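You operate a simulated robot arm through the tools that you are given. There is no shell and no other tool. Be economical: measure what you need, move in short steps, check, and stop when the job is done.

The job below is to be done with a simulated robot arm. You get a single attempt, and the scene is never put back.

Task
Earth the mat with the plug that the checker names, then lay the yellow board on it.
Fine: checker on, press its button, off again at the end; the board on the mat's ribs.

The check looks at the end state, three seconds after you hand in, the way a careful person would. Anything else that was tipped, shoved, dropped, spilled or broken makes it a failure.

Robot
A 6-joint arm with a two-finger parallel gripper, fixed in place. Base frame: the origin is at the foot of the arm, x ahead of it, y to its left, z up; the work surface is at about z = 796. Units: mm, rad, N and s.
With the tool pointing down near the work surface it reaches from about 260 to 680 mm from the base axis. Its first joint turns from -1.152 to 1.152 rad. Payload 2.9 kg.
The tool frame sits at the grasp point between the pads (the TCP): z along the fingers, y along the line on which they close. The tips reach 30 mm beyond it. The gripper opens to 110 mm. The fingers are 20 mm wide and 10 mm thick; the gripper's body (48 by 112 mm) begins 55 mm behind the TCP.
Orientation is that of the tool frame in the base frame, as a unit quaternion [w, x, y, z]. With the fingers straight down and closing along the base's y, the tool's x points along the base's -x, its y along +y and its z along -z.

Tools
- The arm moves only by the tool jog_arm. Its argument "rows" is a list of rows, each a list of 6 numbers: the shift along the tool's x, y, z in cm, then the turn, a rotation vector about the tool's x, y, z in rad. In form: [[tx, ty, tz, wx, wy, wz], ...]. A call has 1 to 10 rows; each row shifts and turns the commanded pose from where the row before left it, along the tool's axes as they then stand. "hand" is the closure in counts, from 0 (fully open) to 255 (shut), set as the call begins (left out, the last holds). A row lasts 0.2 s, in which the tool goes at most 50 mm and 0.15 rad; a call with a longer step from one row to the next is refused whole, and so is a gripper value outside its range. Where a pose cannot be reached the arm comes as near as it can. A force on the tool above 40 N (or 10 N above the force at the start of the call, whichever is more), or a blocked arm, ends the call early, and 0.2 s more pass. Each finger travels about 108 mm/s and halts on what it meets, pressing with about 23 N; the grip force reading is that of the motor and also rises with nothing between the fingers. The clock runs only during rows and for 0.2 s after the last one: add rows that do not move to give the fingers time. It gives the time, the measured TCP pose, the force on the tool (base axes), the opening and the grip force at its end, in the units of the frame above (readings bear some noise), and new pictures: "show" is both (left out), scene, wrist or none.
- Cameras (640 x 400 px; columns grow to the right, rows downward): "scene" is fixed at [72.4, 422.3, 1398.1]; the picture's right is [-0.78, -0.62, 0.00], its down [-0.27, 0.34, -0.90] and it looks along [0.56, -0.70, -0.44] (base axes); focal length 331 px, centre (320, 200). "wrist" rides on the gripper at [72, 17, -103] in the tool frame; the picture's right is [-0.23, 0.97, 0.00], its down [-0.76, -0.18, -0.62] and it looks along [-0.61, -0.14, 0.78] (tool axes); focal length 222 px, centre (320, 200). There is no depth. A picture from a camera that has moved, and an enlarged one, comes with that camera's place and axes in the base frame and with its lens. The place of the scene camera against the robot may be out by one fixed shift of up to 12 mm in any direction.
- close_up(camera, box): a new picture of the part [left, top, right, bottom] of that camera's present view, enlarged. The clock stands still meanwhile.
- job_done(): hands the job in; it is judged then, once.

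Work in short steps. Places have to be worked out from the pictures, the camera data and where the tool is seen: move nearer, look again, correct. Check each grasp and each placing, and mend what went wrong. You have 120 turns and 200 pictures in all, those below and enlarged ones among them. Open the gripper and draw the arm clear of the work before you hand the job in, unless the task says otherwise; then end with one line.

The tools are called by a JSON object that holds its "op" and its "data". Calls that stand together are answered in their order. jog_arm: Moves the arm, as the interface text tells. Its arguments: {"type":"object","properties":{"rows":{"type":"array"},"hand":{"type":"number"},"show":{"type":"string","enum":["both","scene","wrist","none"]}},"required":["rows"]} The other tools are called the same way: close_up (camera, box) takes an enlarged picture of a part of a camera's view; job_done () hands the job in.

At the start:

```text
time_s: 0.0
eef_pos: [454.8, -71.5, 1180.9]
tool_rot: [0.0, 0.0, 1.0, 0.0]
wrist_force: [0.3, 0.7, 0.1]
finger_gap: 110.2
grip_force: 0.1
```

scene: 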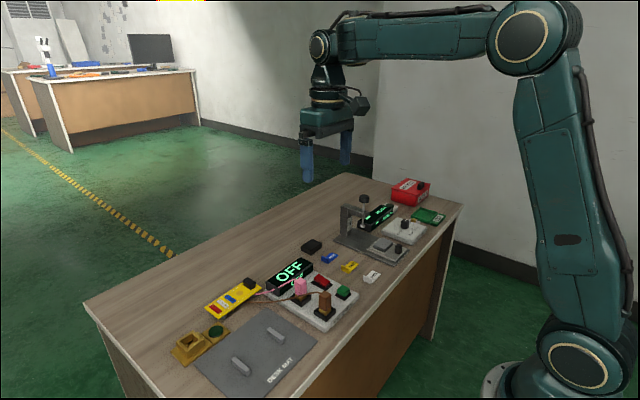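
wrist: 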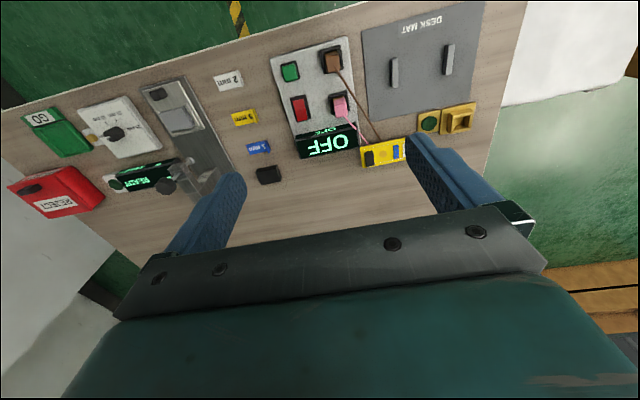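

I start by enlarging the interesting parts of both views to identify the checker, plugs, socket, mat and board.

{"op": "close_up", "data": {"camera": "scene", "box": [160, 240, 370, 400]}}

{"op": "close_up", "data": {"camera": "wrist", "box": [220, 0, 520, 190]}}

{"op": "close_up", "data": {"camera": "scene", "box": [290, 170, 470, 290]}}

```text
2.50 times, centred on (265, 320) of scene
camera zoom: at [72.4, 422.3, 1398.1], right [-0.78, -0.62, 0.0], down [-0.27, 0.34, -0.9], along [0.56, -0.7, -0.44], focal length 827 px, centre (458, -100)
```

zoom: 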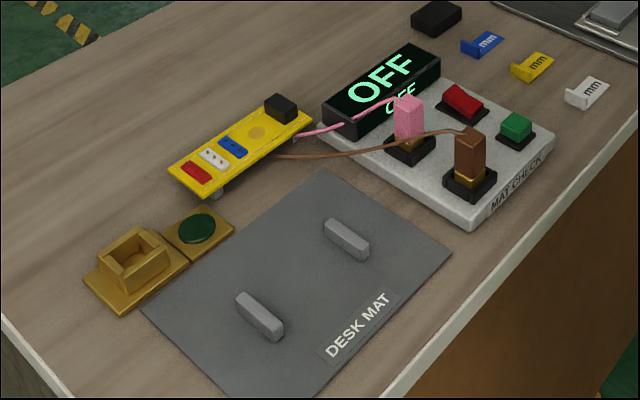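

```text
2.11 times, centred on (370, 95) of wrist
camera zoom: at [382.6, -53.4, 1285.5], right [0.23, 0.97, 0.0], down [0.76, -0.18, 0.62], along [0.61, -0.14, -0.78], focal length 468 px, centre (215, 421)
```

zoom: 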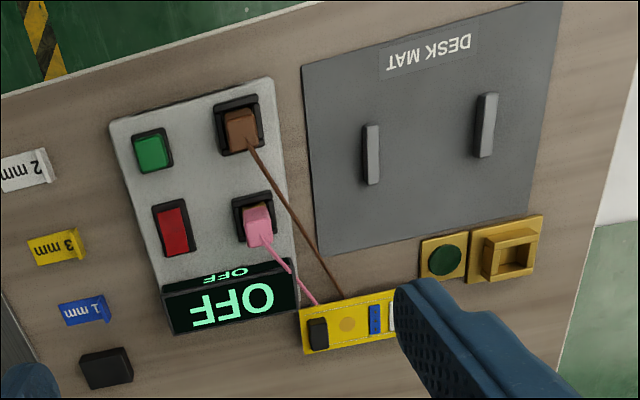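

```text
3.33 times, centred on (380, 230) of scene
camera zoom: at [72.4, 422.3, 1398.1], right [-0.78, -0.62, 0.0], down [-0.27, 0.34, -0.9], along [0.56, -0.7, -0.44], focal length 1103 px, centre (120, 100)
```

zoom: 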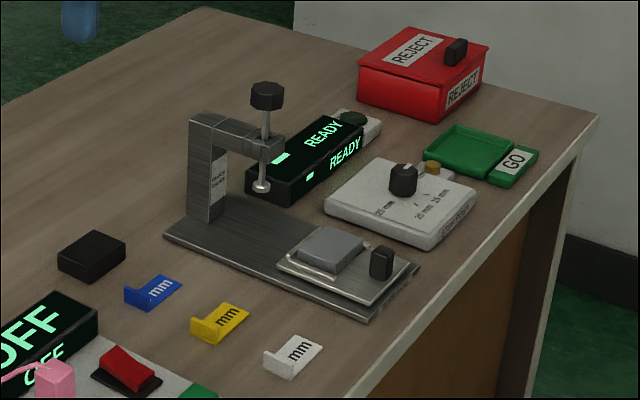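

The checker (MAT CHECK) shows OFF with a red rocker at about (507,-123) and a green button; pink and brown plugs are parked in it. The earth socket is at about (612,199), and the board lies near (650,55). I shut the gripper for pressing and go lower over the checker to look.

{"op": "jog_arm", "data": {"rows": [[-0.6, 0.3, 4.5, 0, 0, 0], [-0.6, 0.3, 4.5, 0, 0, 0], [-0.6, 0.3, 4.5, 0, 0, 0], [-0.6, 0.3, 4.0, 0, 0, 0], [0, 0, 0, 0, 0, 0]], "hand": 255, "show": "wrist"}}

```text
time_s: 1.2
eef_pos: [477.6, -58.0, 1006.4]
tool_rot: [0.0, 0.0, 1.0, 0.0]
wrist_force: [0.3, 0.1, 0.1]
finger_gap: 0.0
grip_force: 23.3
camera wrist: at [406.0, -40.4, 1111.0], right [0.23, 0.97, 0.0], down [0.76, -0.18, 0.62], along [0.61, -0.14, -0.78], focal length 222 px, centre (320, 200)
```

wrist: 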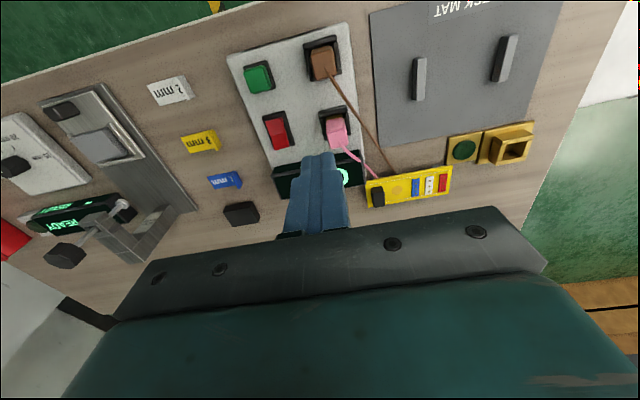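

Now an enlarged look at the checker and the board.

{"op": "close_up", "data": {"camera": "wrist", "box": [220, 15, 380, 205]}}

{"op": "close_up", "data": {"camera": "wrist", "box": [345, 110, 545, 225]}}

```text
2.11 times, centred on (300, 110) of wrist
camera zoom: at [406.0, -40.4, 1111.0], right [0.23, 0.97, 0.0], down [0.76, -0.18, 0.62], along [0.61, -0.14, -0.78], focal length 468 px, centre (362, 390)
```

zoom: 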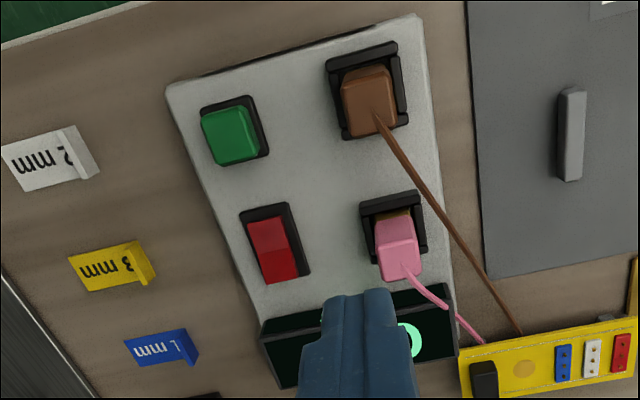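

```text
3.20 times, centred on (445, 168) of wrist
camera zoom: at [406.0, -40.4, 1111.0], right [0.23, 0.97, 0.0], down [0.76, -0.18, 0.62], along [0.61, -0.14, -0.78], focal length 711 px, centre (-80, 304)
```

zoom: 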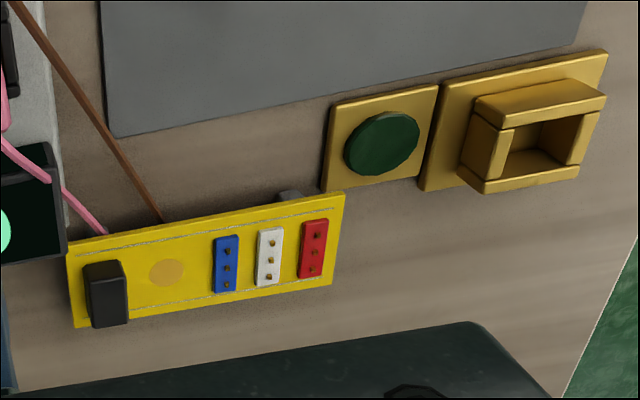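

Rocker is about 35 mm long in x, centred near (506,-120). I look at which end stands up.

{"op": "close_up", "data": {"camera": "scene", "box": [285, 260, 365, 320]}}

```text
6.67 times, centred on (325, 290) of scene
camera zoom: at [72.4, 422.3, 1398.1], right [-0.78, -0.62, 0.0], down [-0.27, 0.34, -0.9], along [0.56, -0.7, -0.44], focal length 2205 px, centre (287, -400)
```

zoom: 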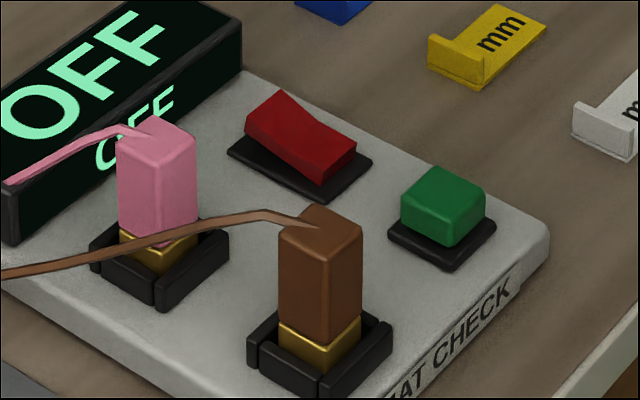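

The far (+x) end of the rocker is up. I move over (520,-120) and come down to TCP z≈875.

{"op": "jog_arm", "data": {"rows": [[-1.41, -2.06, 1.0, 0, 0, 0], [-1.41, -2.06, 1.0, 0, 0, 0], [-1.41, -2.06, 1.0, 0, 0, 0], [0, 0, 4.0, 0, 0, 0], [0, 0, 4.0, 0, 0, 0], [0, 0, 1.5, 0, 0, 0], [0, 0, 0, 0, 0, 0]], "show": "both"}}

```text
time_s: 2.8
eef_pos: [522.2, -122.8, 880.4]
tool_rot: [0.0, 0.0, 1.0, 0.0]
wrist_force: [-0.1, -0.9, 0.3]
finger_gap: 0.0
grip_force: 23.0
camera wrist: at [450.3, -105.0, 983.5], right [0.23, 0.97, 0.0], down [0.76, -0.18, 0.62], along [0.61, -0.14, -0.78], focal length 222 px, centre (320, 200)
```

scene: 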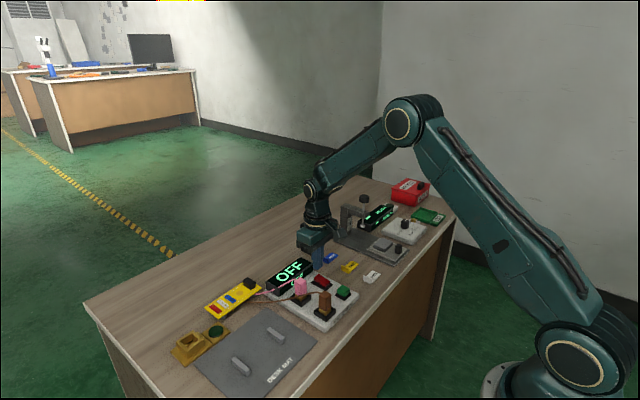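
wrist: 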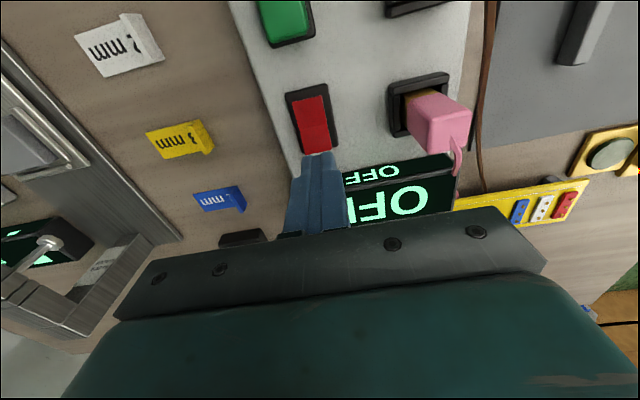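

The tip is just above the rocker's raised end. I shift 5 mm toward its middle and press down in small steps.

{"op": "jog_arm", "data": {"rows": [[0.5, 0, 1.0, 0, 0, 0], [0, 0, 0.7, 0, 0, 0], [0, 0, 0.4, 0, 0, 0], [0, 0, 0.3, 0, 0, 0], [0, 0, 0, 0, 0, 0]], "show": "both"}}

```text
time_s: 4.0
eef_pos: [515.9, -122.4, 857.6]
tool_rot: [0.001, 0.0, 1.0, 0.001]
wrist_force: [0.1, -0.5, 0.5]
finger_gap: 0.1
grip_force: 22.8
camera wrist: at [444.8, -104.3, 961.3], right [0.23, 0.97, 0.0], down [0.76, -0.18, 0.62], along [0.61, -0.14, -0.78], focal length 222 px, centre (320, 200)
```

scene: 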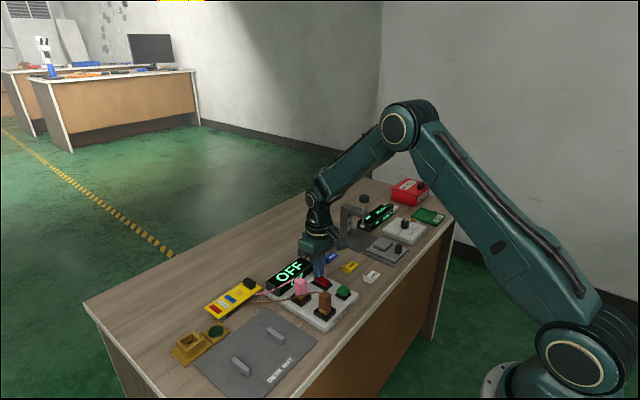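
wrist: 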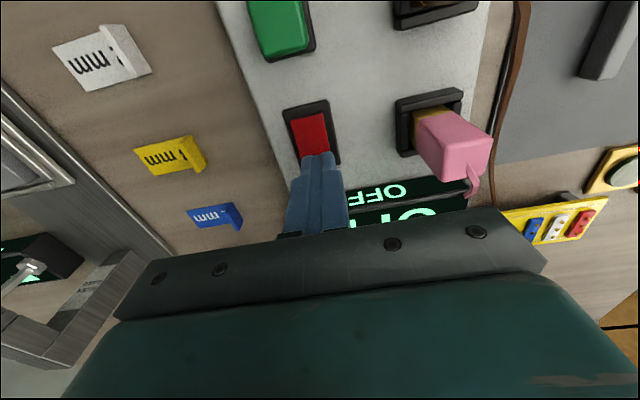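

No contact yet; I continue in 3 mm steps.

{"op": "jog_arm", "data": {"rows": [[0, 0, 0.3, 0, 0, 0], [0, 0, 0.3, 0, 0, 0], [0, 0, 0, 0, 0, 0]], "show": "scene"}}

```text
time_s: 4.8
eef_pos: [516.2, -122.3, 852.0]
tool_rot: [0.0, 0.0, 1.0, 0.0]
wrist_force: [-0.8, 0.3, -0.1]
finger_gap: 0.0
grip_force: 22.4
```

scene: 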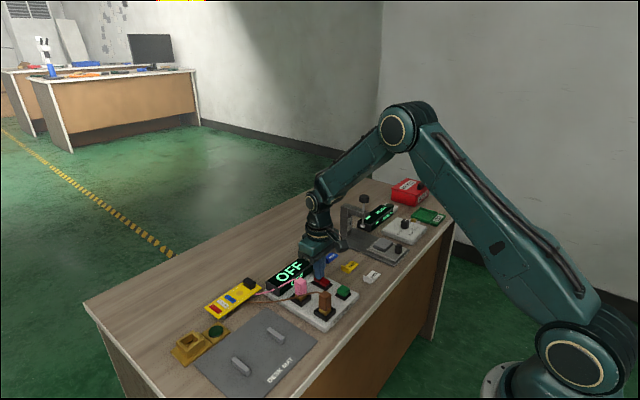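

Still no contact; further down.

{"op": "jog_arm", "data": {"rows": [[0, 0, 0.3, 0, 0, 0], [0, 0, 0.3, 0, 0, 0], [0, 0, 0, 0, 0, 0]], "show": "both"}}

```text
time_s: 5.6
eef_pos: [514.6, -122.3, 847.3]
tool_rot: [0.001, 0.0, 1.0, 0.0]
wrist_force: [-0.4, -1.8, 13.5]
finger_gap: 0.2
grip_force: 23.5
camera wrist: at [444.0, -103.7, 950.3], right [0.23, 0.97, 0.0], down [0.76, -0.18, 0.63], along [0.61, -0.14, -0.78], focal length 222 px, centre (320, 200)
```

scene: 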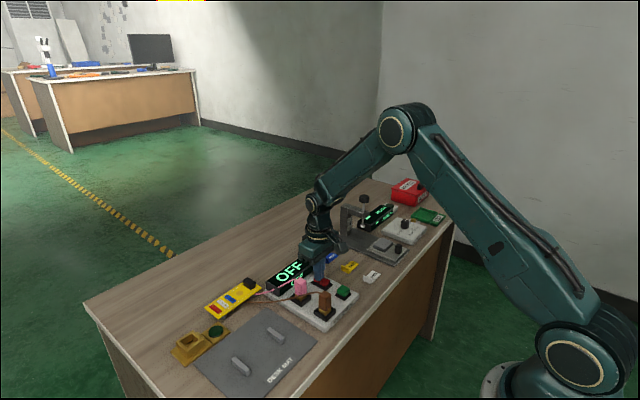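
wrist: 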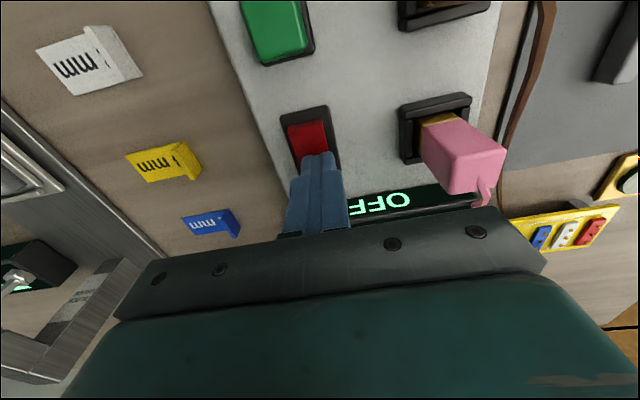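

Contact (13 N) at tip z≈817. I press a little more.

{"op": "jog_arm", "data": {"rows": [[0, 0, 0.3, 0, 0, 0], [0, 0, 0.3, 0, 0, 0], [0, 0, 0, 0, 0, 0]], "show": "scene"}}

```text
time_s: 6.1
eef_pos: [516.1, -121.1, 846.8]
tool_rot: [0.003, 0.001, 1.0, -0.001]
wrist_force: [-0.5, 0.2, 5.6]
finger_gap: 0.0
grip_force: 22.7
stopped in row 2: the force on the tool passed its limit (the readings are from after the stop); the commanded pose is now the measured one
```

scene: 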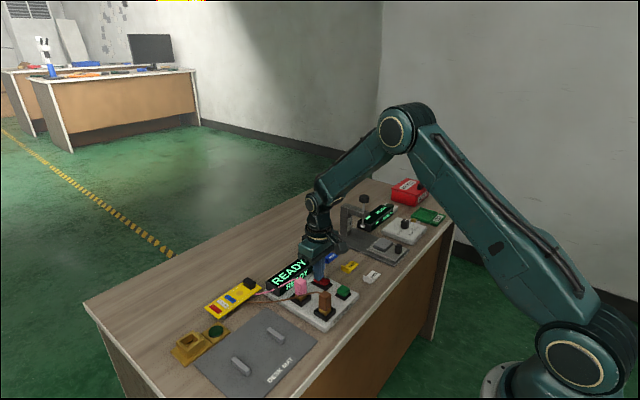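

READY. Now I lift, move to the green button at about (442,-122), and hover.

{"op": "jog_arm", "data": {"rows": [[0, 0, -4.0, 0, 0, 0], [3.7, 0, 0, 0, 0, 0], [3.6, 0, 0, 0, 0, 0], [0, 0, 1.5, 0, 0, 0], [0, 0, 0, 0, 0, 0]], "show": "both"}}

```text
time_s: 7.3
eef_pos: [443.1, -122.4, 871.7]
tool_rot: [0.002, -0.001, 1.0, -0.001]
wrist_force: [0.0, 0.6, -0.6]
finger_gap: 0.2
grip_force: 23.1
camera wrist: at [371.5, -105.6, 975.3], right [0.23, 0.97, 0.0], down [0.76, -0.18, 0.63], along [0.61, -0.14, -0.78], focal length 222 px, centre (320, 200)
```

scene: 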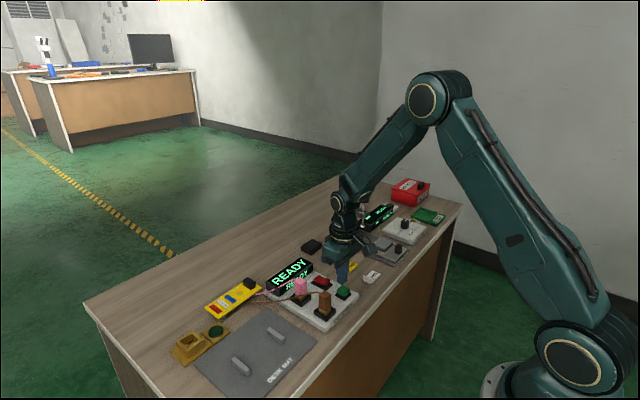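
wrist: 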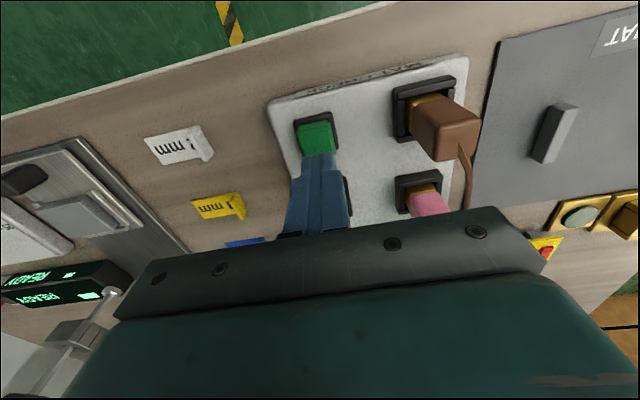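

Button centre is about x=437; I shift 5 mm back and press in steps.

{"op": "jog_arm", "data": {"rows": [[0.5, 0, 0.6, 0, 0, 0], [0, 0, 0.6, 0, 0, 0], [0, 0, 0.4, 0, 0, 0], [0, 0, 0.3, 0, 0, 0], [0, 0, 0.3, 0, 0, 0], [0, 0, 0.3, 0, 0, 0]], "show": "scene"}}

```text
time_s: 8.7
eef_pos: [438.1, -123.1, 847.1]
tool_rot: [0.002, 0.0, 1.0, -0.001]
wrist_force: [-3.8, -1.8, 7.6]
finger_gap: 0.1
grip_force: 23.0
```

scene: 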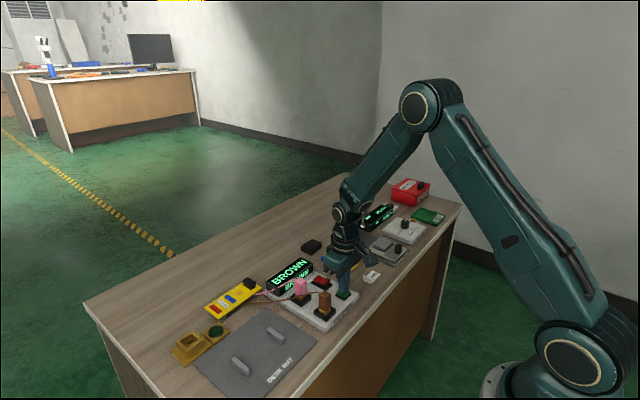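

The display says BROWN. I lift off and check whether it stays.

{"op": "jog_arm", "data": {"rows": [[0, 0, -4.0, 0, 0, 0], [0, 0, -4.5, 0, 0, 0], [2.0, 0, -4.0, 0, 0, 0], [0, 0, 0, 0, 0, 0]], "show": "wrist"}}

{"op": "close_up", "data": {"camera": "scene", "box": [240, 245, 370, 335]}}

```text
time_s: 9.7
eef_pos: [416.3, -118.2, 970.1]
tool_rot: [0.001, 0.0, 1.0, -0.002]
wrist_force: [-0.6, -0.2, 0.1]
finger_gap: 0.0
grip_force: 23.5
camera wrist: at [343.6, -101.5, 1073.2], right [0.23, 0.97, 0.0], down [0.76, -0.18, 0.63], along [0.61, -0.14, -0.78], focal length 222 px, centre (320, 200)
```

wrist: 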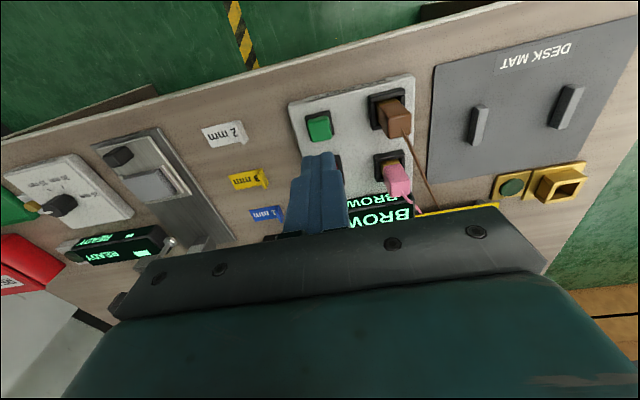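

```text
4.44 times, centred on (305, 290) of scene
camera zoom: at [72.4, 422.3, 1398.1], right [-0.78, -0.62, 0.0], down [-0.27, 0.34, -0.9], along [0.56, -0.7, -0.44], focal length 1470 px, centre (387, -200)
```

zoom: 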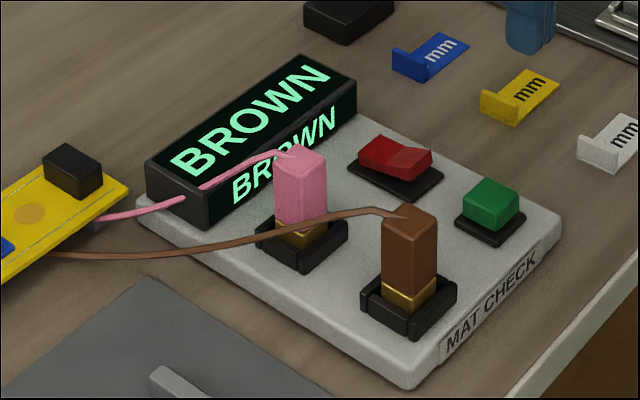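

BROWN stays. Now I measure the brown plug.

{"op": "close_up", "data": {"camera": "wrist", "box": [340, 70, 440, 220]}}

{"op": "close_up", "data": {"camera": "wrist", "box": [470, 140, 620, 230]}}

```text
2.67 times, centred on (390, 145) of wrist
camera zoom: at [343.6, -101.5, 1073.2], right [0.23, 0.97, 0.0], down [0.76, -0.18, 0.63], along [0.61, -0.14, -0.78], focal length 592 px, centre (133, 347)
```

zoom: 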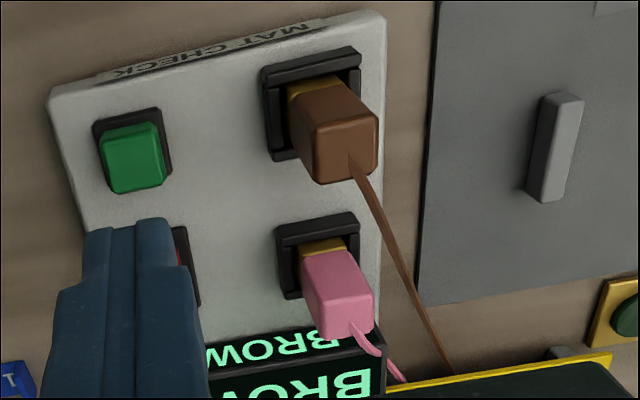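

```text
4.27 times, centred on (545, 185) of wrist
camera zoom: at [343.6, -101.5, 1073.2], right [0.23, 0.97, 0.0], down [0.76, -0.18, 0.63], along [0.61, -0.14, -0.78], focal length 948 px, centre (-640, 264)
```

zoom: 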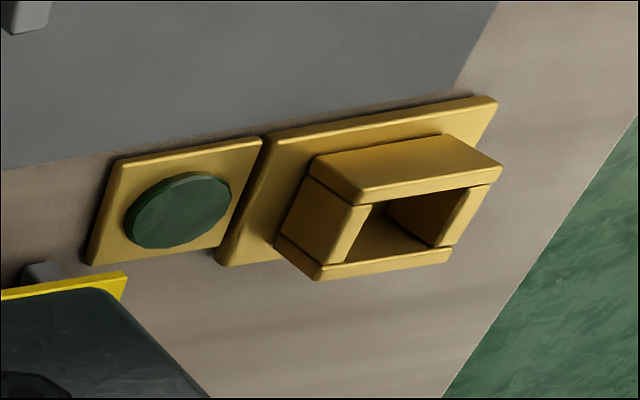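

Brown plug axis is about (432,-46), ~20 mm wide, top z≈868. I open to about 60 mm and hover above it.

{"op": "jog_arm", "data": {"rows": [[-0.55, 2.4, 0, 0, 0, 0], [-0.55, 2.4, 0, 0, 0, 0], [-0.5, 2.4, 0, 0, 0, 0], [0, 0, 3.0, 0, 0, 0], [0, 0, 0, 0, 0, 0]], "hand": 115, "show": "both"}}

```text
time_s: 10.9
eef_pos: [433.1, -47.7, 940.0]
tool_rot: [0.001, 0.0, 1.0, -0.001]
wrist_force: [-0.6, 0.5, -0.1]
finger_gap: 60.2
grip_force: 0.1
camera wrist: at [361.1, -30.9, 1044.0], right [0.23, 0.97, 0.0], down [0.76, -0.18, 0.63], along [0.61, -0.14, -0.78], focal length 222 px, centre (320, 200)
```

scene: 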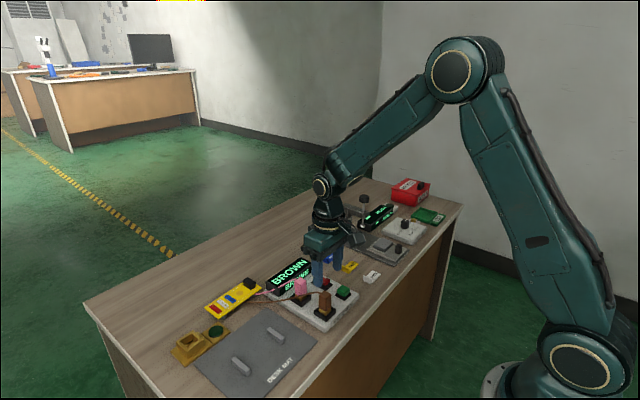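
wrist: 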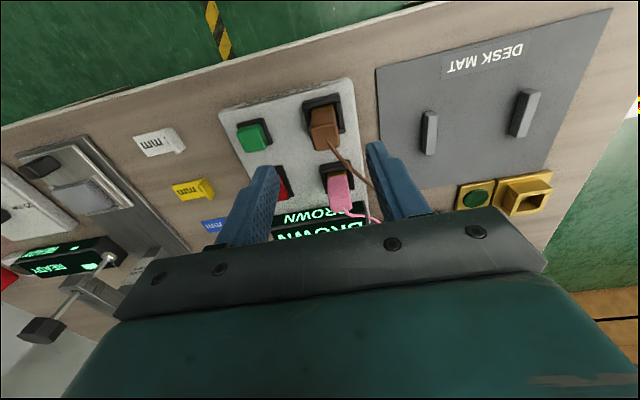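

Plug axis estimate (431,-44). I descend to 900 and check alignment before straddling.

{"op": "jog_arm", "data": {"rows": [[0.1, 0.3, 2.0, 0, 0, 0], [0, 0, 2.0, 0, 0, 0], [0, 0, 0, 0, 0, 0]], "show": "wrist"}}

{"op": "close_up", "data": {"camera": "wrist", "box": [220, 60, 440, 220]}}

{"op": "close_up", "data": {"camera": "scene", "box": [270, 210, 390, 340]}}

```text
time_s: 11.7
eef_pos: [435.1, -45.7, 900.1]
tool_rot: [0.002, -0.001, 1.0, -0.001]
wrist_force: [0.9, -0.2, 0.1]
finger_gap: 60.2
grip_force: 0.0
camera wrist: at [362.2, -28.7, 1003.9], right [0.23, 0.97, 0.0], down [0.76, -0.18, 0.63], along [0.61, -0.14, -0.78], focal length 222 px, centre (320, 200)
```

wrist: 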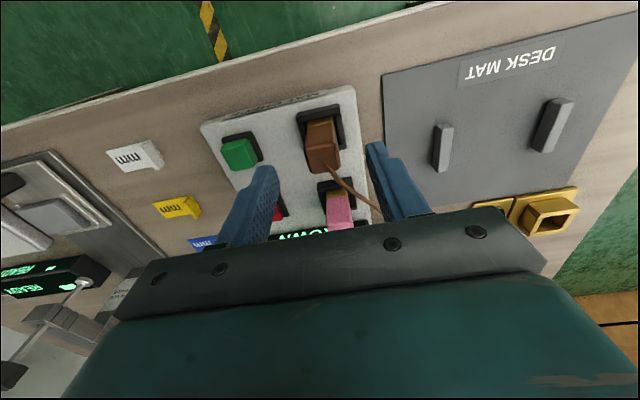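

```text
2.50 times, centred on (330, 140) of wrist
camera zoom: at [362.2, -28.7, 1003.9], right [0.23, 0.97, 0.0], down [0.76, -0.18, 0.63], along [0.61, -0.14, -0.78], focal length 555 px, centre (295, 350)
```

zoom: 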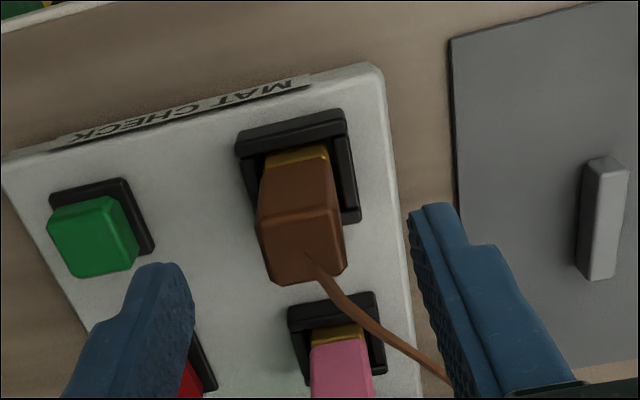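

```text
3.08 times, centred on (330, 275) of scene
camera zoom: at [72.4, 422.3, 1398.1], right [-0.78, -0.62, 0.0], down [-0.27, 0.34, -0.9], along [0.56, -0.7, -0.44], focal length 1018 px, centre (289, -31)
```

zoom: 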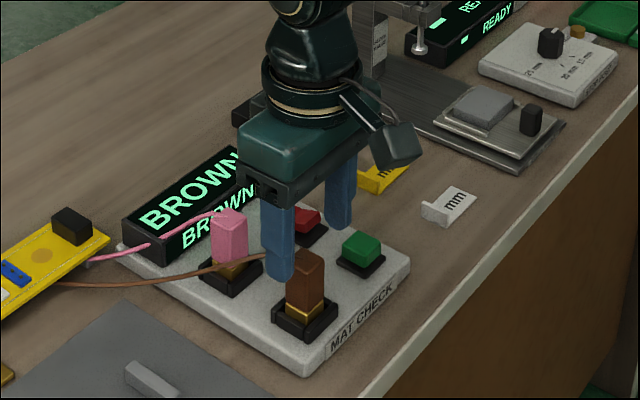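

Plug at about (432,-42). I shift slightly and descend to TCP 876, tips at 846, straddling the plug.

{"op": "jog_arm", "data": {"rows": [[0.3, 0.35, 0.8, 0, 0, 0], [0, 0, 0.8, 0, 0, 0], [0, 0, 0.8, 0, 0, 0], [0, 0, 0, 0, 0, 0]], "show": "both"}}

{"op": "close_up", "data": {"camera": "scene", "box": [270, 240, 370, 340]}}

```text
time_s: 12.7
eef_pos: [430.1, -42.7, 877.2]
tool_rot: [0.002, -0.001, 1.0, -0.001]
wrist_force: [0.1, -0.5, 0.3]
finger_gap: 60.3
grip_force: 0.1
camera wrist: at [357.8, -25.0, 980.0], right [0.23, 0.97, 0.0], down [0.76, -0.18, 0.63], along [0.61, -0.14, -0.78], focal length 222 px, centre (320, 200)
```

scene: 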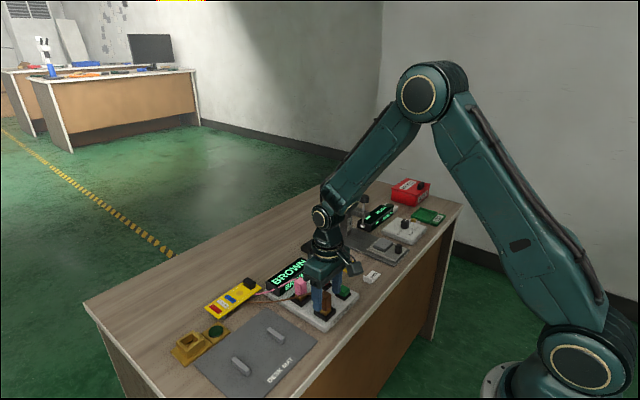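
wrist: 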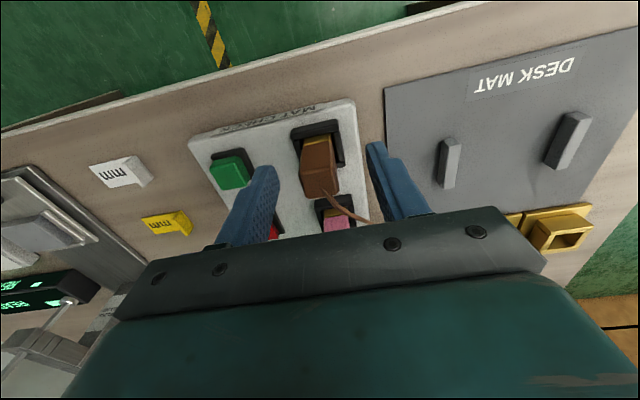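

```text
4.00 times, centred on (320, 290) of scene
camera zoom: at [72.4, 422.3, 1398.1], right [-0.78, -0.62, 0.0], down [-0.27, 0.34, -0.9], along [0.56, -0.7, -0.44], focal length 1323 px, centre (320, -160)
```

zoom: 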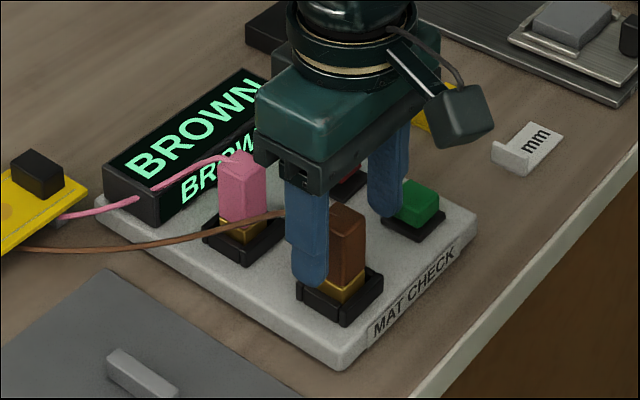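

Well straddled. I close on the plug.

{"op": "jog_arm", "data": {"rows": [[0, 0, 0, 0, 0, 0], [0, 0, 0, 0, 0, 0], [0, 0, 0, 0, 0, 0]], "hand": 255, "show": "wrist"}}

```text
time_s: 13.5
eef_pos: [429.7, -43.1, 877.6]
tool_rot: [0.002, 0.0, 1.0, 0.0]
wrist_force: [-0.5, 0.1, -0.3]
finger_gap: 23.2
grip_force: 23.2
camera wrist: at [357.9, -25.0, 980.2], right [0.23, 0.97, 0.0], down [0.76, -0.18, 0.63], along [0.61, -0.14, -0.78], focal length 222 px, centre (320, 200)
```

wrist: 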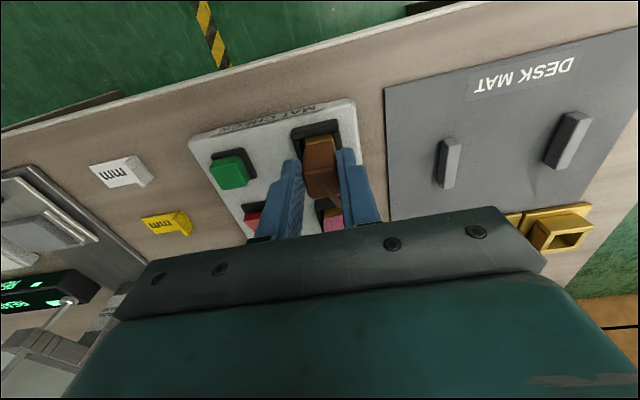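

Gripped at 23 mm, no side force. I lift straight up.

{"op": "jog_arm", "data": {"rows": [[0, 0, -1.0, 0, 0, 0], [0, 0, -1.5, 0, 0, 0], [0, 0, -3.0, 0, 0, 0], [0, 0, -3.0, 0, 0, 0], [0, 0, 0, 0, 0, 0]], "show": "both"}}

{"op": "close_up", "data": {"camera": "scene", "box": [200, 220, 370, 340]}}

```text
time_s: 14.7
eef_pos: [431.5, -43.0, 961.3]
tool_rot: [0.001, 0.001, 1.0, -0.001]
wrist_force: [0.3, -0.2, -0.6]
finger_gap: 23.2
grip_force: 22.7
camera wrist: at [359.0, -24.8, 1064.3], right [0.23, 0.97, 0.0], down [0.76, -0.18, 0.63], along [0.61, -0.14, -0.78], focal length 222 px, centre (320, 200)
```

scene: 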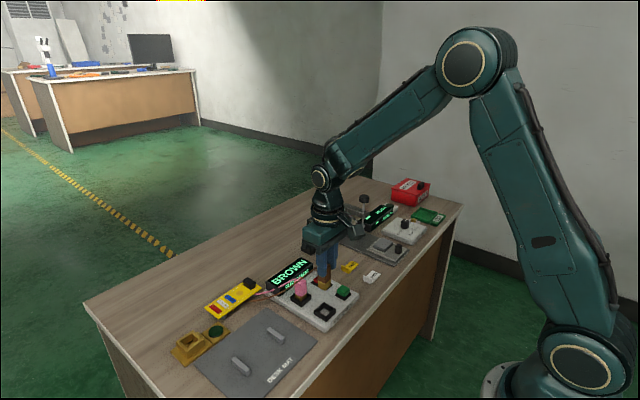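
wrist: 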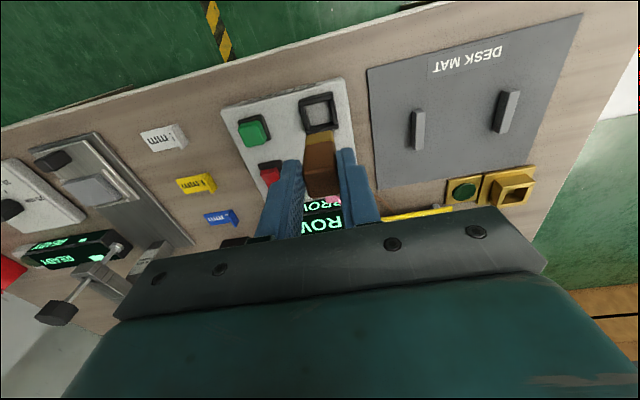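

```text
3.33 times, centred on (285, 280) of scene
camera zoom: at [72.4, 422.3, 1398.1], right [-0.78, -0.62, 0.0], down [-0.27, 0.34, -0.9], along [0.56, -0.7, -0.44], focal length 1103 px, centre (437, -67)
```

zoom: 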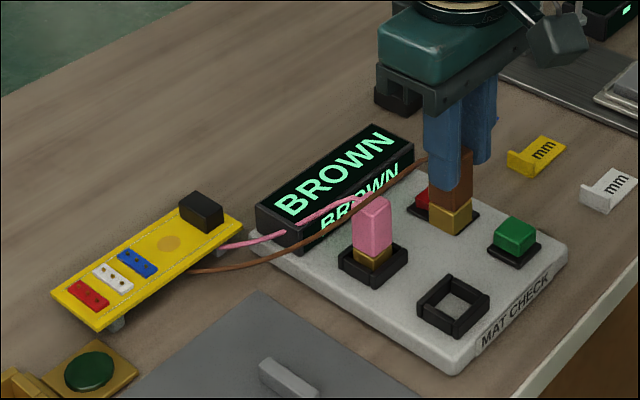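

Plug is out cleanly. I carry it high toward the earth socket to look at it closer.

{"op": "jog_arm", "data": {"rows": [[-2.0, 3.6, -0.6, 0, 0, 0], [-2.0, 3.6, -0.6, 0, 0, 0], [-2.0, 3.6, -0.6, 0, 0, 0], [-2.0, 3.6, -0.6, 0, 0, 0], [-2.0, 3.6, -0.6, 0, 0, 0], [-2.0, 3.6, 0, 0, 0, 0], [0, 0, 0, 0, 0, 0]], "show": "both"}}

```text
time_s: 16.3
eef_pos: [547.2, 175.5, 993.4]
tool_rot: [0.002, 0.001, 1.0, 0.0]
wrist_force: [0.2, 0.2, -1.6]
finger_gap: 23.1
grip_force: 23.6
camera wrist: at [475.0, 193.2, 1096.5], right [0.23, 0.97, 0.0], down [0.76, -0.18, 0.63], along [0.61, -0.14, -0.78], focal length 222 px, centre (320, 200)
```

scene: 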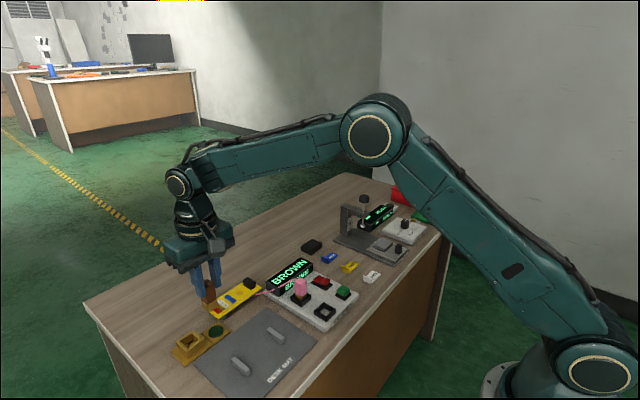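
wrist: 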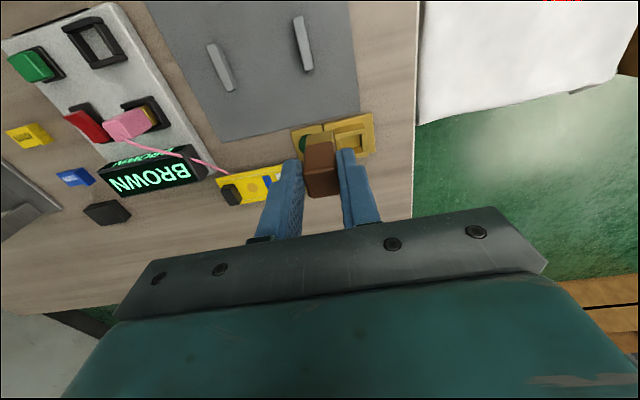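

{"op": "close_up", "data": {"camera": "wrist", "box": [270, 90, 400, 200]}}

{"op": "close_up", "data": {"camera": "scene", "box": [150, 230, 290, 380]}}

```text
3.64 times, centred on (335, 145) of wrist
camera zoom: at [475.0, 193.2, 1096.5], right [0.23, 0.97, 0.0], down [0.76, -0.18, 0.63], along [0.61, -0.14, -0.78], focal length 808 px, centre (266, 400)
```

zoom: 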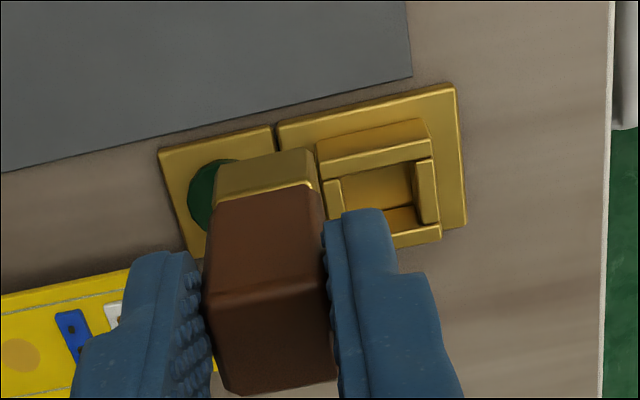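

```text
2.67 times, centred on (220, 305) of scene
camera zoom: at [72.4, 422.4, 1398.1], right [-0.78, -0.62, 0.0], down [-0.27, 0.34, -0.9], along [0.56, -0.7, -0.44], focal length 882 px, centre (587, -80)
```

zoom: 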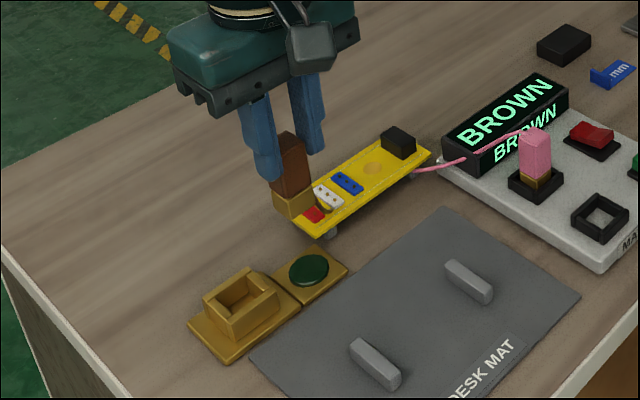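

Socket plate works out to x 581–637, y 174–238, so the opening centre is about (609,206), axis-aligned. I go above it with the plug's bottom still clear of the walls.

{"op": "jog_arm", "data": {"rows": [[-3.0, 1.5, 0, 0, 0, 0], [-3.0, 1.5, 0, 0, 0, 0], [0, 0, 3.5, 0, 0, 0], [0, 0, 3.5, 0, 0, 0], [0, 0, 0, 0, 0, 0]], "show": "both"}}

{"op": "close_up", "data": {"camera": "scene", "box": [140, 250, 280, 380]}}

{"op": "close_up", "data": {"camera": "wrist", "box": [250, 80, 410, 220]}}

```text
time_s: 17.5
eef_pos: [611.2, 201.3, 922.5]
tool_rot: [0.002, 0.001, 1.0, -0.001]
wrist_force: [0.3, -0.3, -0.2]
finger_gap: 22.8
grip_force: 23.2
camera wrist: at [539.3, 219.2, 1026.1], right [0.23, 0.97, 0.0], down [0.76, -0.18, 0.63], along [0.61, -0.14, -0.78], focal length 222 px, centre (320, 200)
```

scene: 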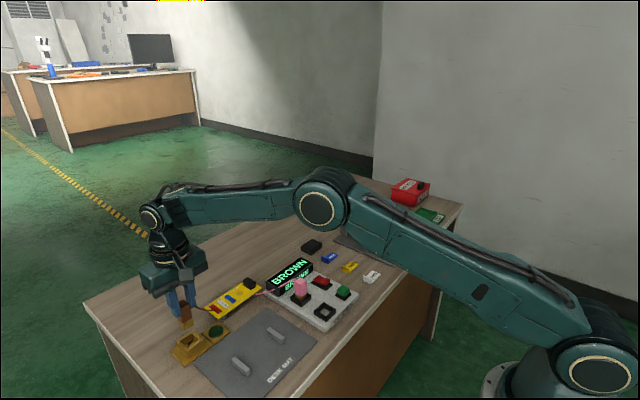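
wrist: 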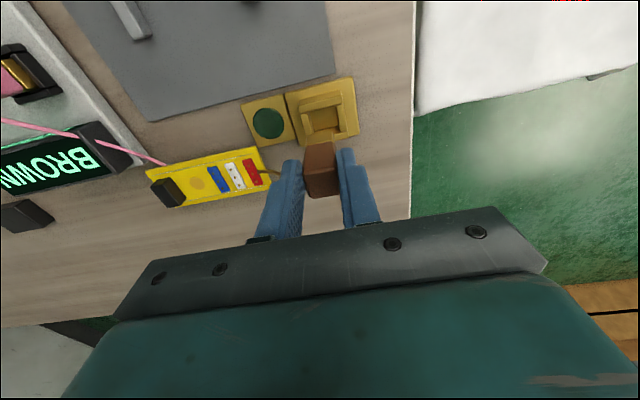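

```text
3.08 times, centred on (210, 315) of scene
camera zoom: at [72.4, 422.3, 1398.1], right [-0.78, -0.62, 0.0], down [-0.27, 0.34, -0.9], along [0.56, -0.7, -0.44], focal length 1018 px, centre (658, -154)
```

zoom: 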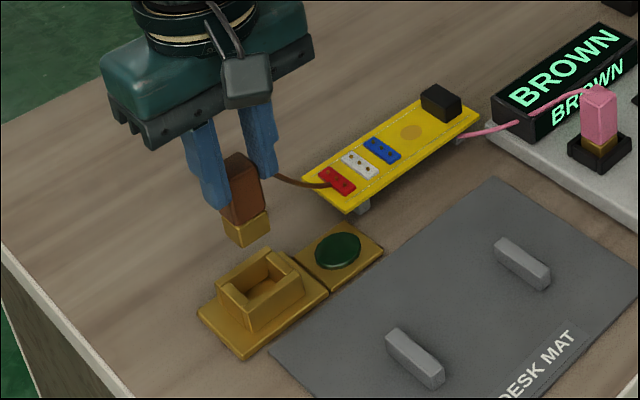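

```text
2.86 times, centred on (330, 150) of wrist
camera zoom: at [539.3, 219.2, 1026.1], right [0.23, 0.97, 0.0], down [0.76, -0.18, 0.63], along [0.61, -0.14, -0.78], focal length 635 px, centre (291, 343)
```

zoom: 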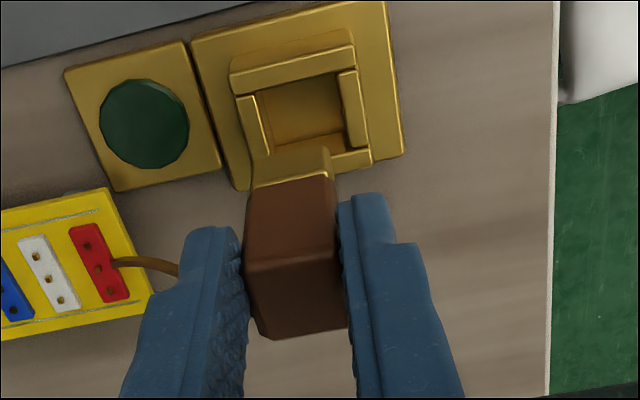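

The brass end and the opening, compared in both cameras, suggest the plug sits about 5 mm too far in x and 2–3 mm short in y. I correct, lower 2 cm, and recheck.

{"op": "jog_arm", "data": {"rows": [[0.5, 0.25, 0, 0, 0, 0], [0, 0, 1.0, 0, 0, 0], [0, 0, 1.0, 0, 0, 0], [0, 0, 0, 0, 0, 0]], "show": "wrist"}}

{"op": "close_up", "data": {"camera": "scene", "box": [160, 285, 240, 375]}}

{"op": "close_up", "data": {"camera": "wrist", "box": [270, 80, 390, 220]}}

```text
time_s: 18.5
eef_pos: [606.2, 205.7, 901.8]
tool_rot: [0.002, 0.0, 1.0, 0.0]
wrist_force: [-0.3, -1.1, -0.2]
finger_gap: 22.9
grip_force: 23.5
camera wrist: at [532.9, 223.6, 1005.7], right [0.23, 0.97, 0.0], down [0.76, -0.18, 0.63], along [0.61, -0.14, -0.78], focal length 222 px, centre (320, 200)
```

wrist: 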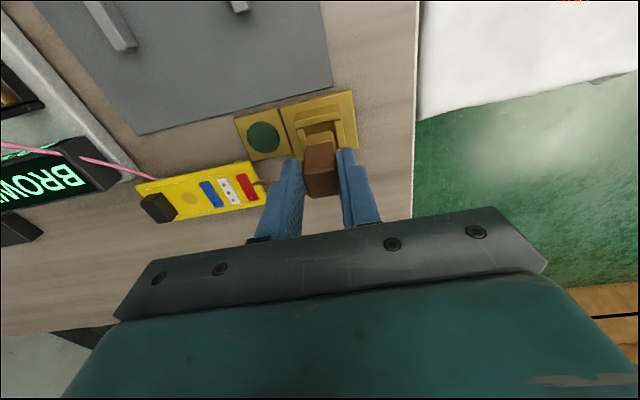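

```text
4.44 times, centred on (200, 330) of scene
camera zoom: at [72.4, 422.3, 1398.1], right [-0.78, -0.62, 0.0], down [-0.27, 0.34, -0.9], along [0.56, -0.7, -0.44], focal length 1470 px, centre (853, -378)
```

zoom: 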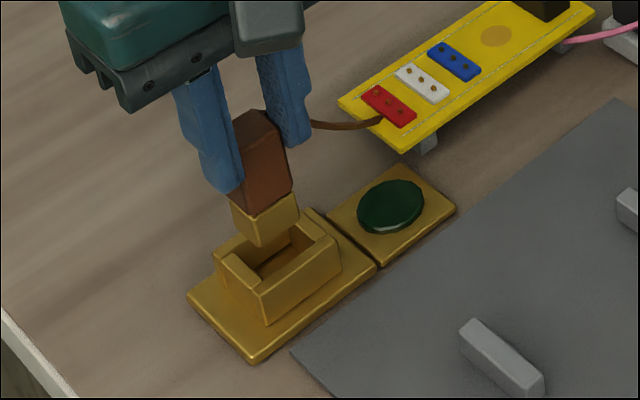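

```text
2.86 times, centred on (330, 150) of wrist
camera zoom: at [532.9, 223.6, 1005.7], right [0.23, 0.97, 0.0], down [0.76, -0.18, 0.63], along [0.61, -0.14, -0.78], focal length 635 px, centre (291, 343)
```

zoom: 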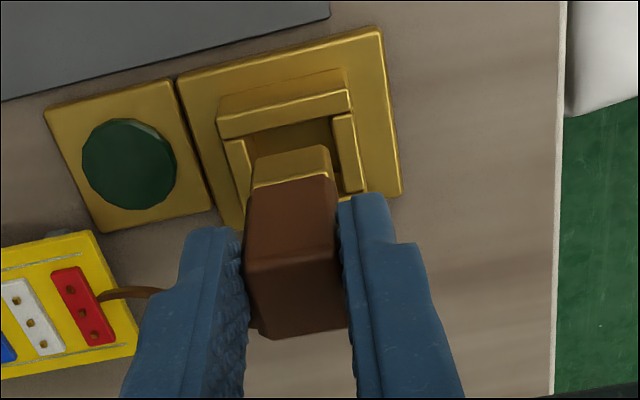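

Close. I enlarge further for precise corner comparison.

{"op": "close_up", "data": {"camera": "scene", "box": [195, 308, 245, 358]}}

{"op": "close_up", "data": {"camera": "wrist", "box": [300, 95, 370, 165]}}

```text
8.00 times, centred on (220, 333) of scene
camera zoom: at [72.4, 422.3, 1398.1], right [-0.78, -0.62, 0.0], down [-0.27, 0.34, -0.9], along [0.56, -0.7, -0.44], focal length 2646 px, centre (1120, -864)
```

zoom: 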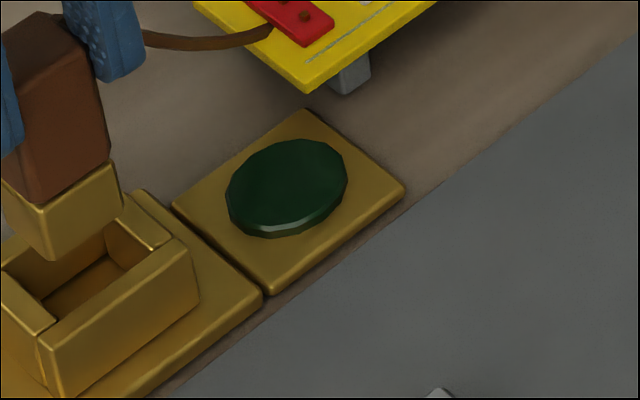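

```text
5.71 times, centred on (335, 130) of wrist
camera zoom: at [532.9, 223.6, 1005.7], right [0.23, 0.97, 0.0], down [0.76, -0.18, 0.63], along [0.61, -0.14, -0.78], focal length 1269 px, centre (234, 600)
```

zoom: 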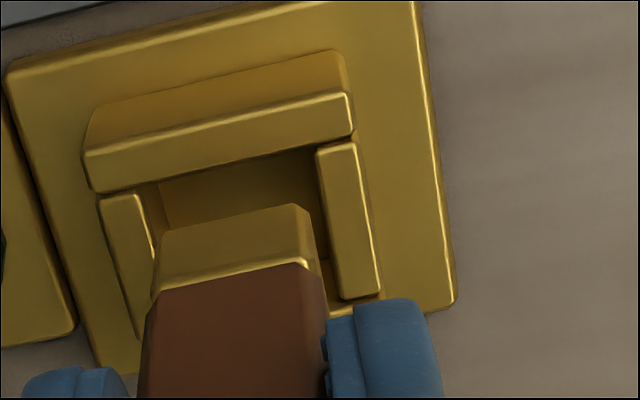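

The wrist view gives wall tops at z≈821, a 26 mm opening against a ~20 mm brass end, with y well centred and x about 1–3 mm inside. I lower carefully.

{"op": "jog_arm", "data": {"rows": [[-0.1, 0, 0.7, 0, 0, 0], [0, 0, 0.7, 0, 0, 0], [0, 0, 0.6, 0, 0, 0], [0, 0, 0, 0, 0, 0]], "show": "none"}}

{"op": "close_up", "data": {"camera": "scene", "box": [170, 300, 240, 370]}}

{"op": "close_up", "data": {"camera": "wrist", "box": [280, 95, 380, 185]}}

```text
time_s: 19.5
eef_pos: [607.0, 205.2, 881.6]
tool_rot: [0.001, 0.001, 1.0, 0.0]
wrist_force: [-0.7, 1.3, 0.5]
finger_gap: 22.8
grip_force: 23.2
```

```text
5.71 times, centred on (205, 335) of scene
camera zoom: at [72.4, 422.3, 1398.1], right [-0.78, -0.62, 0.0], down [-0.27, 0.34, -0.9], along [0.56, -0.7, -0.44], focal length 1890 px, centre (977, -571)
```

zoom: 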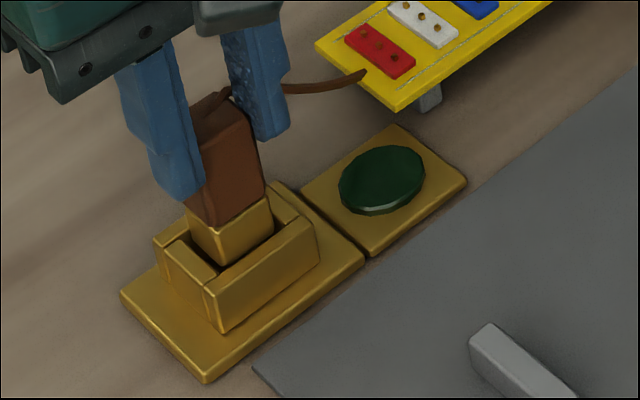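

```text
4.44 times, centred on (330, 140) of wrist
camera zoom: at [534.7, 222.4, 985.1], right [0.23, 0.97, 0.0], down [0.76, -0.18, 0.63], along [0.61, -0.14, -0.78], focal length 987 px, centre (276, 467)
```

zoom: 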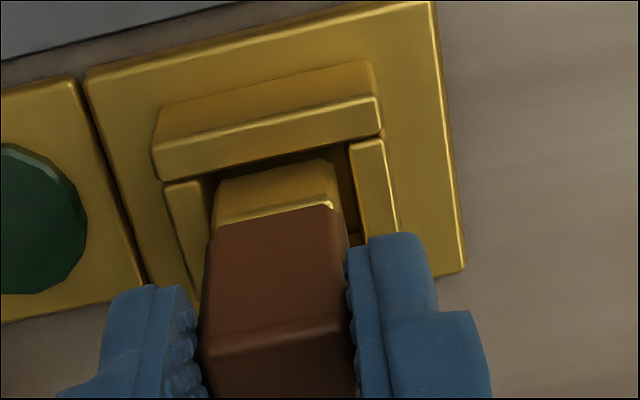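

The brass is entering well centred. I continue down until contact.

{"op": "jog_arm", "data": {"rows": [[0, 0, 0.5, 0, 0, 0], [0, 0, 0.4, 0, 0, 0], [0, 0, 0.3, 0, 0, 0], [0, 0, 0, 0, 0, 0]], "show": "none"}}

{"op": "close_up", "data": {"camera": "scene", "box": [170, 300, 240, 370]}}

```text
time_s: 20.5
eef_pos: [606.4, 205.1, 870.3]
tool_rot: [0.001, 0.0, 1.0, 0.0]
wrist_force: [-0.4, 0.2, -0.2]
finger_gap: 22.9
grip_force: 22.9
```

```text
5.71 times, centred on (205, 335) of scene
camera zoom: at [72.4, 422.3, 1398.1], right [-0.78, -0.62, 0.0], down [-0.27, 0.34, -0.9], along [0.56, -0.7, -0.44], focal length 1890 px, centre (977, -571)
```

zoom: 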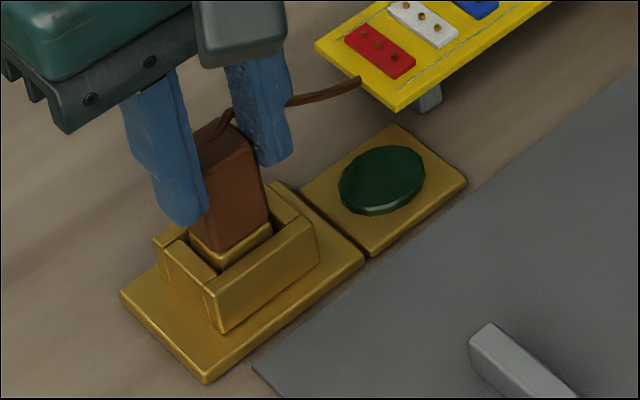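

{"op": "jog_arm", "data": {"rows": [[0, 0, 0.3, 0, 0, 0], [0, 0, 0.3, 0, 0, 0], [0, 0, 0.2, 0, 0, 0], [0, 0, 0, 0, 0, 0]], "show": "none"}}

{"op": "close_up", "data": {"camera": "scene", "box": [170, 300, 240, 370]}}

```text
time_s: 21.5
eef_pos: [607.2, 206.2, 863.8]
tool_rot: [0.004, 0.001, 1.0, 0.0]
wrist_force: [-2.4, -2.4, 16.1]
finger_gap: 22.9
grip_force: 22.8
```

```text
5.71 times, centred on (205, 335) of scene
camera zoom: at [72.0, 422.2, 1398.2], right [-0.78, -0.62, 0.0], down [-0.27, 0.34, -0.9], along [0.56, -0.7, -0.44], focal length 1890 px, centre (977, -571)
```

zoom: 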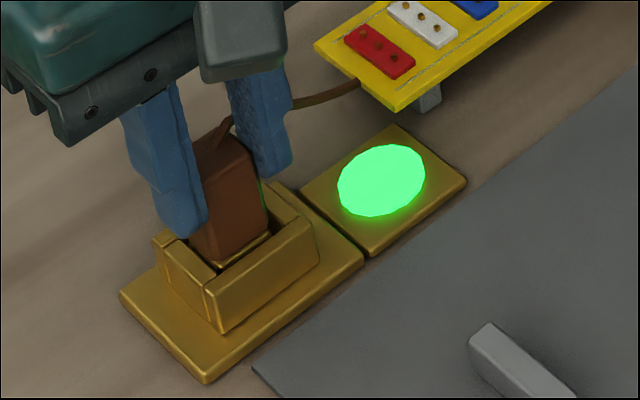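

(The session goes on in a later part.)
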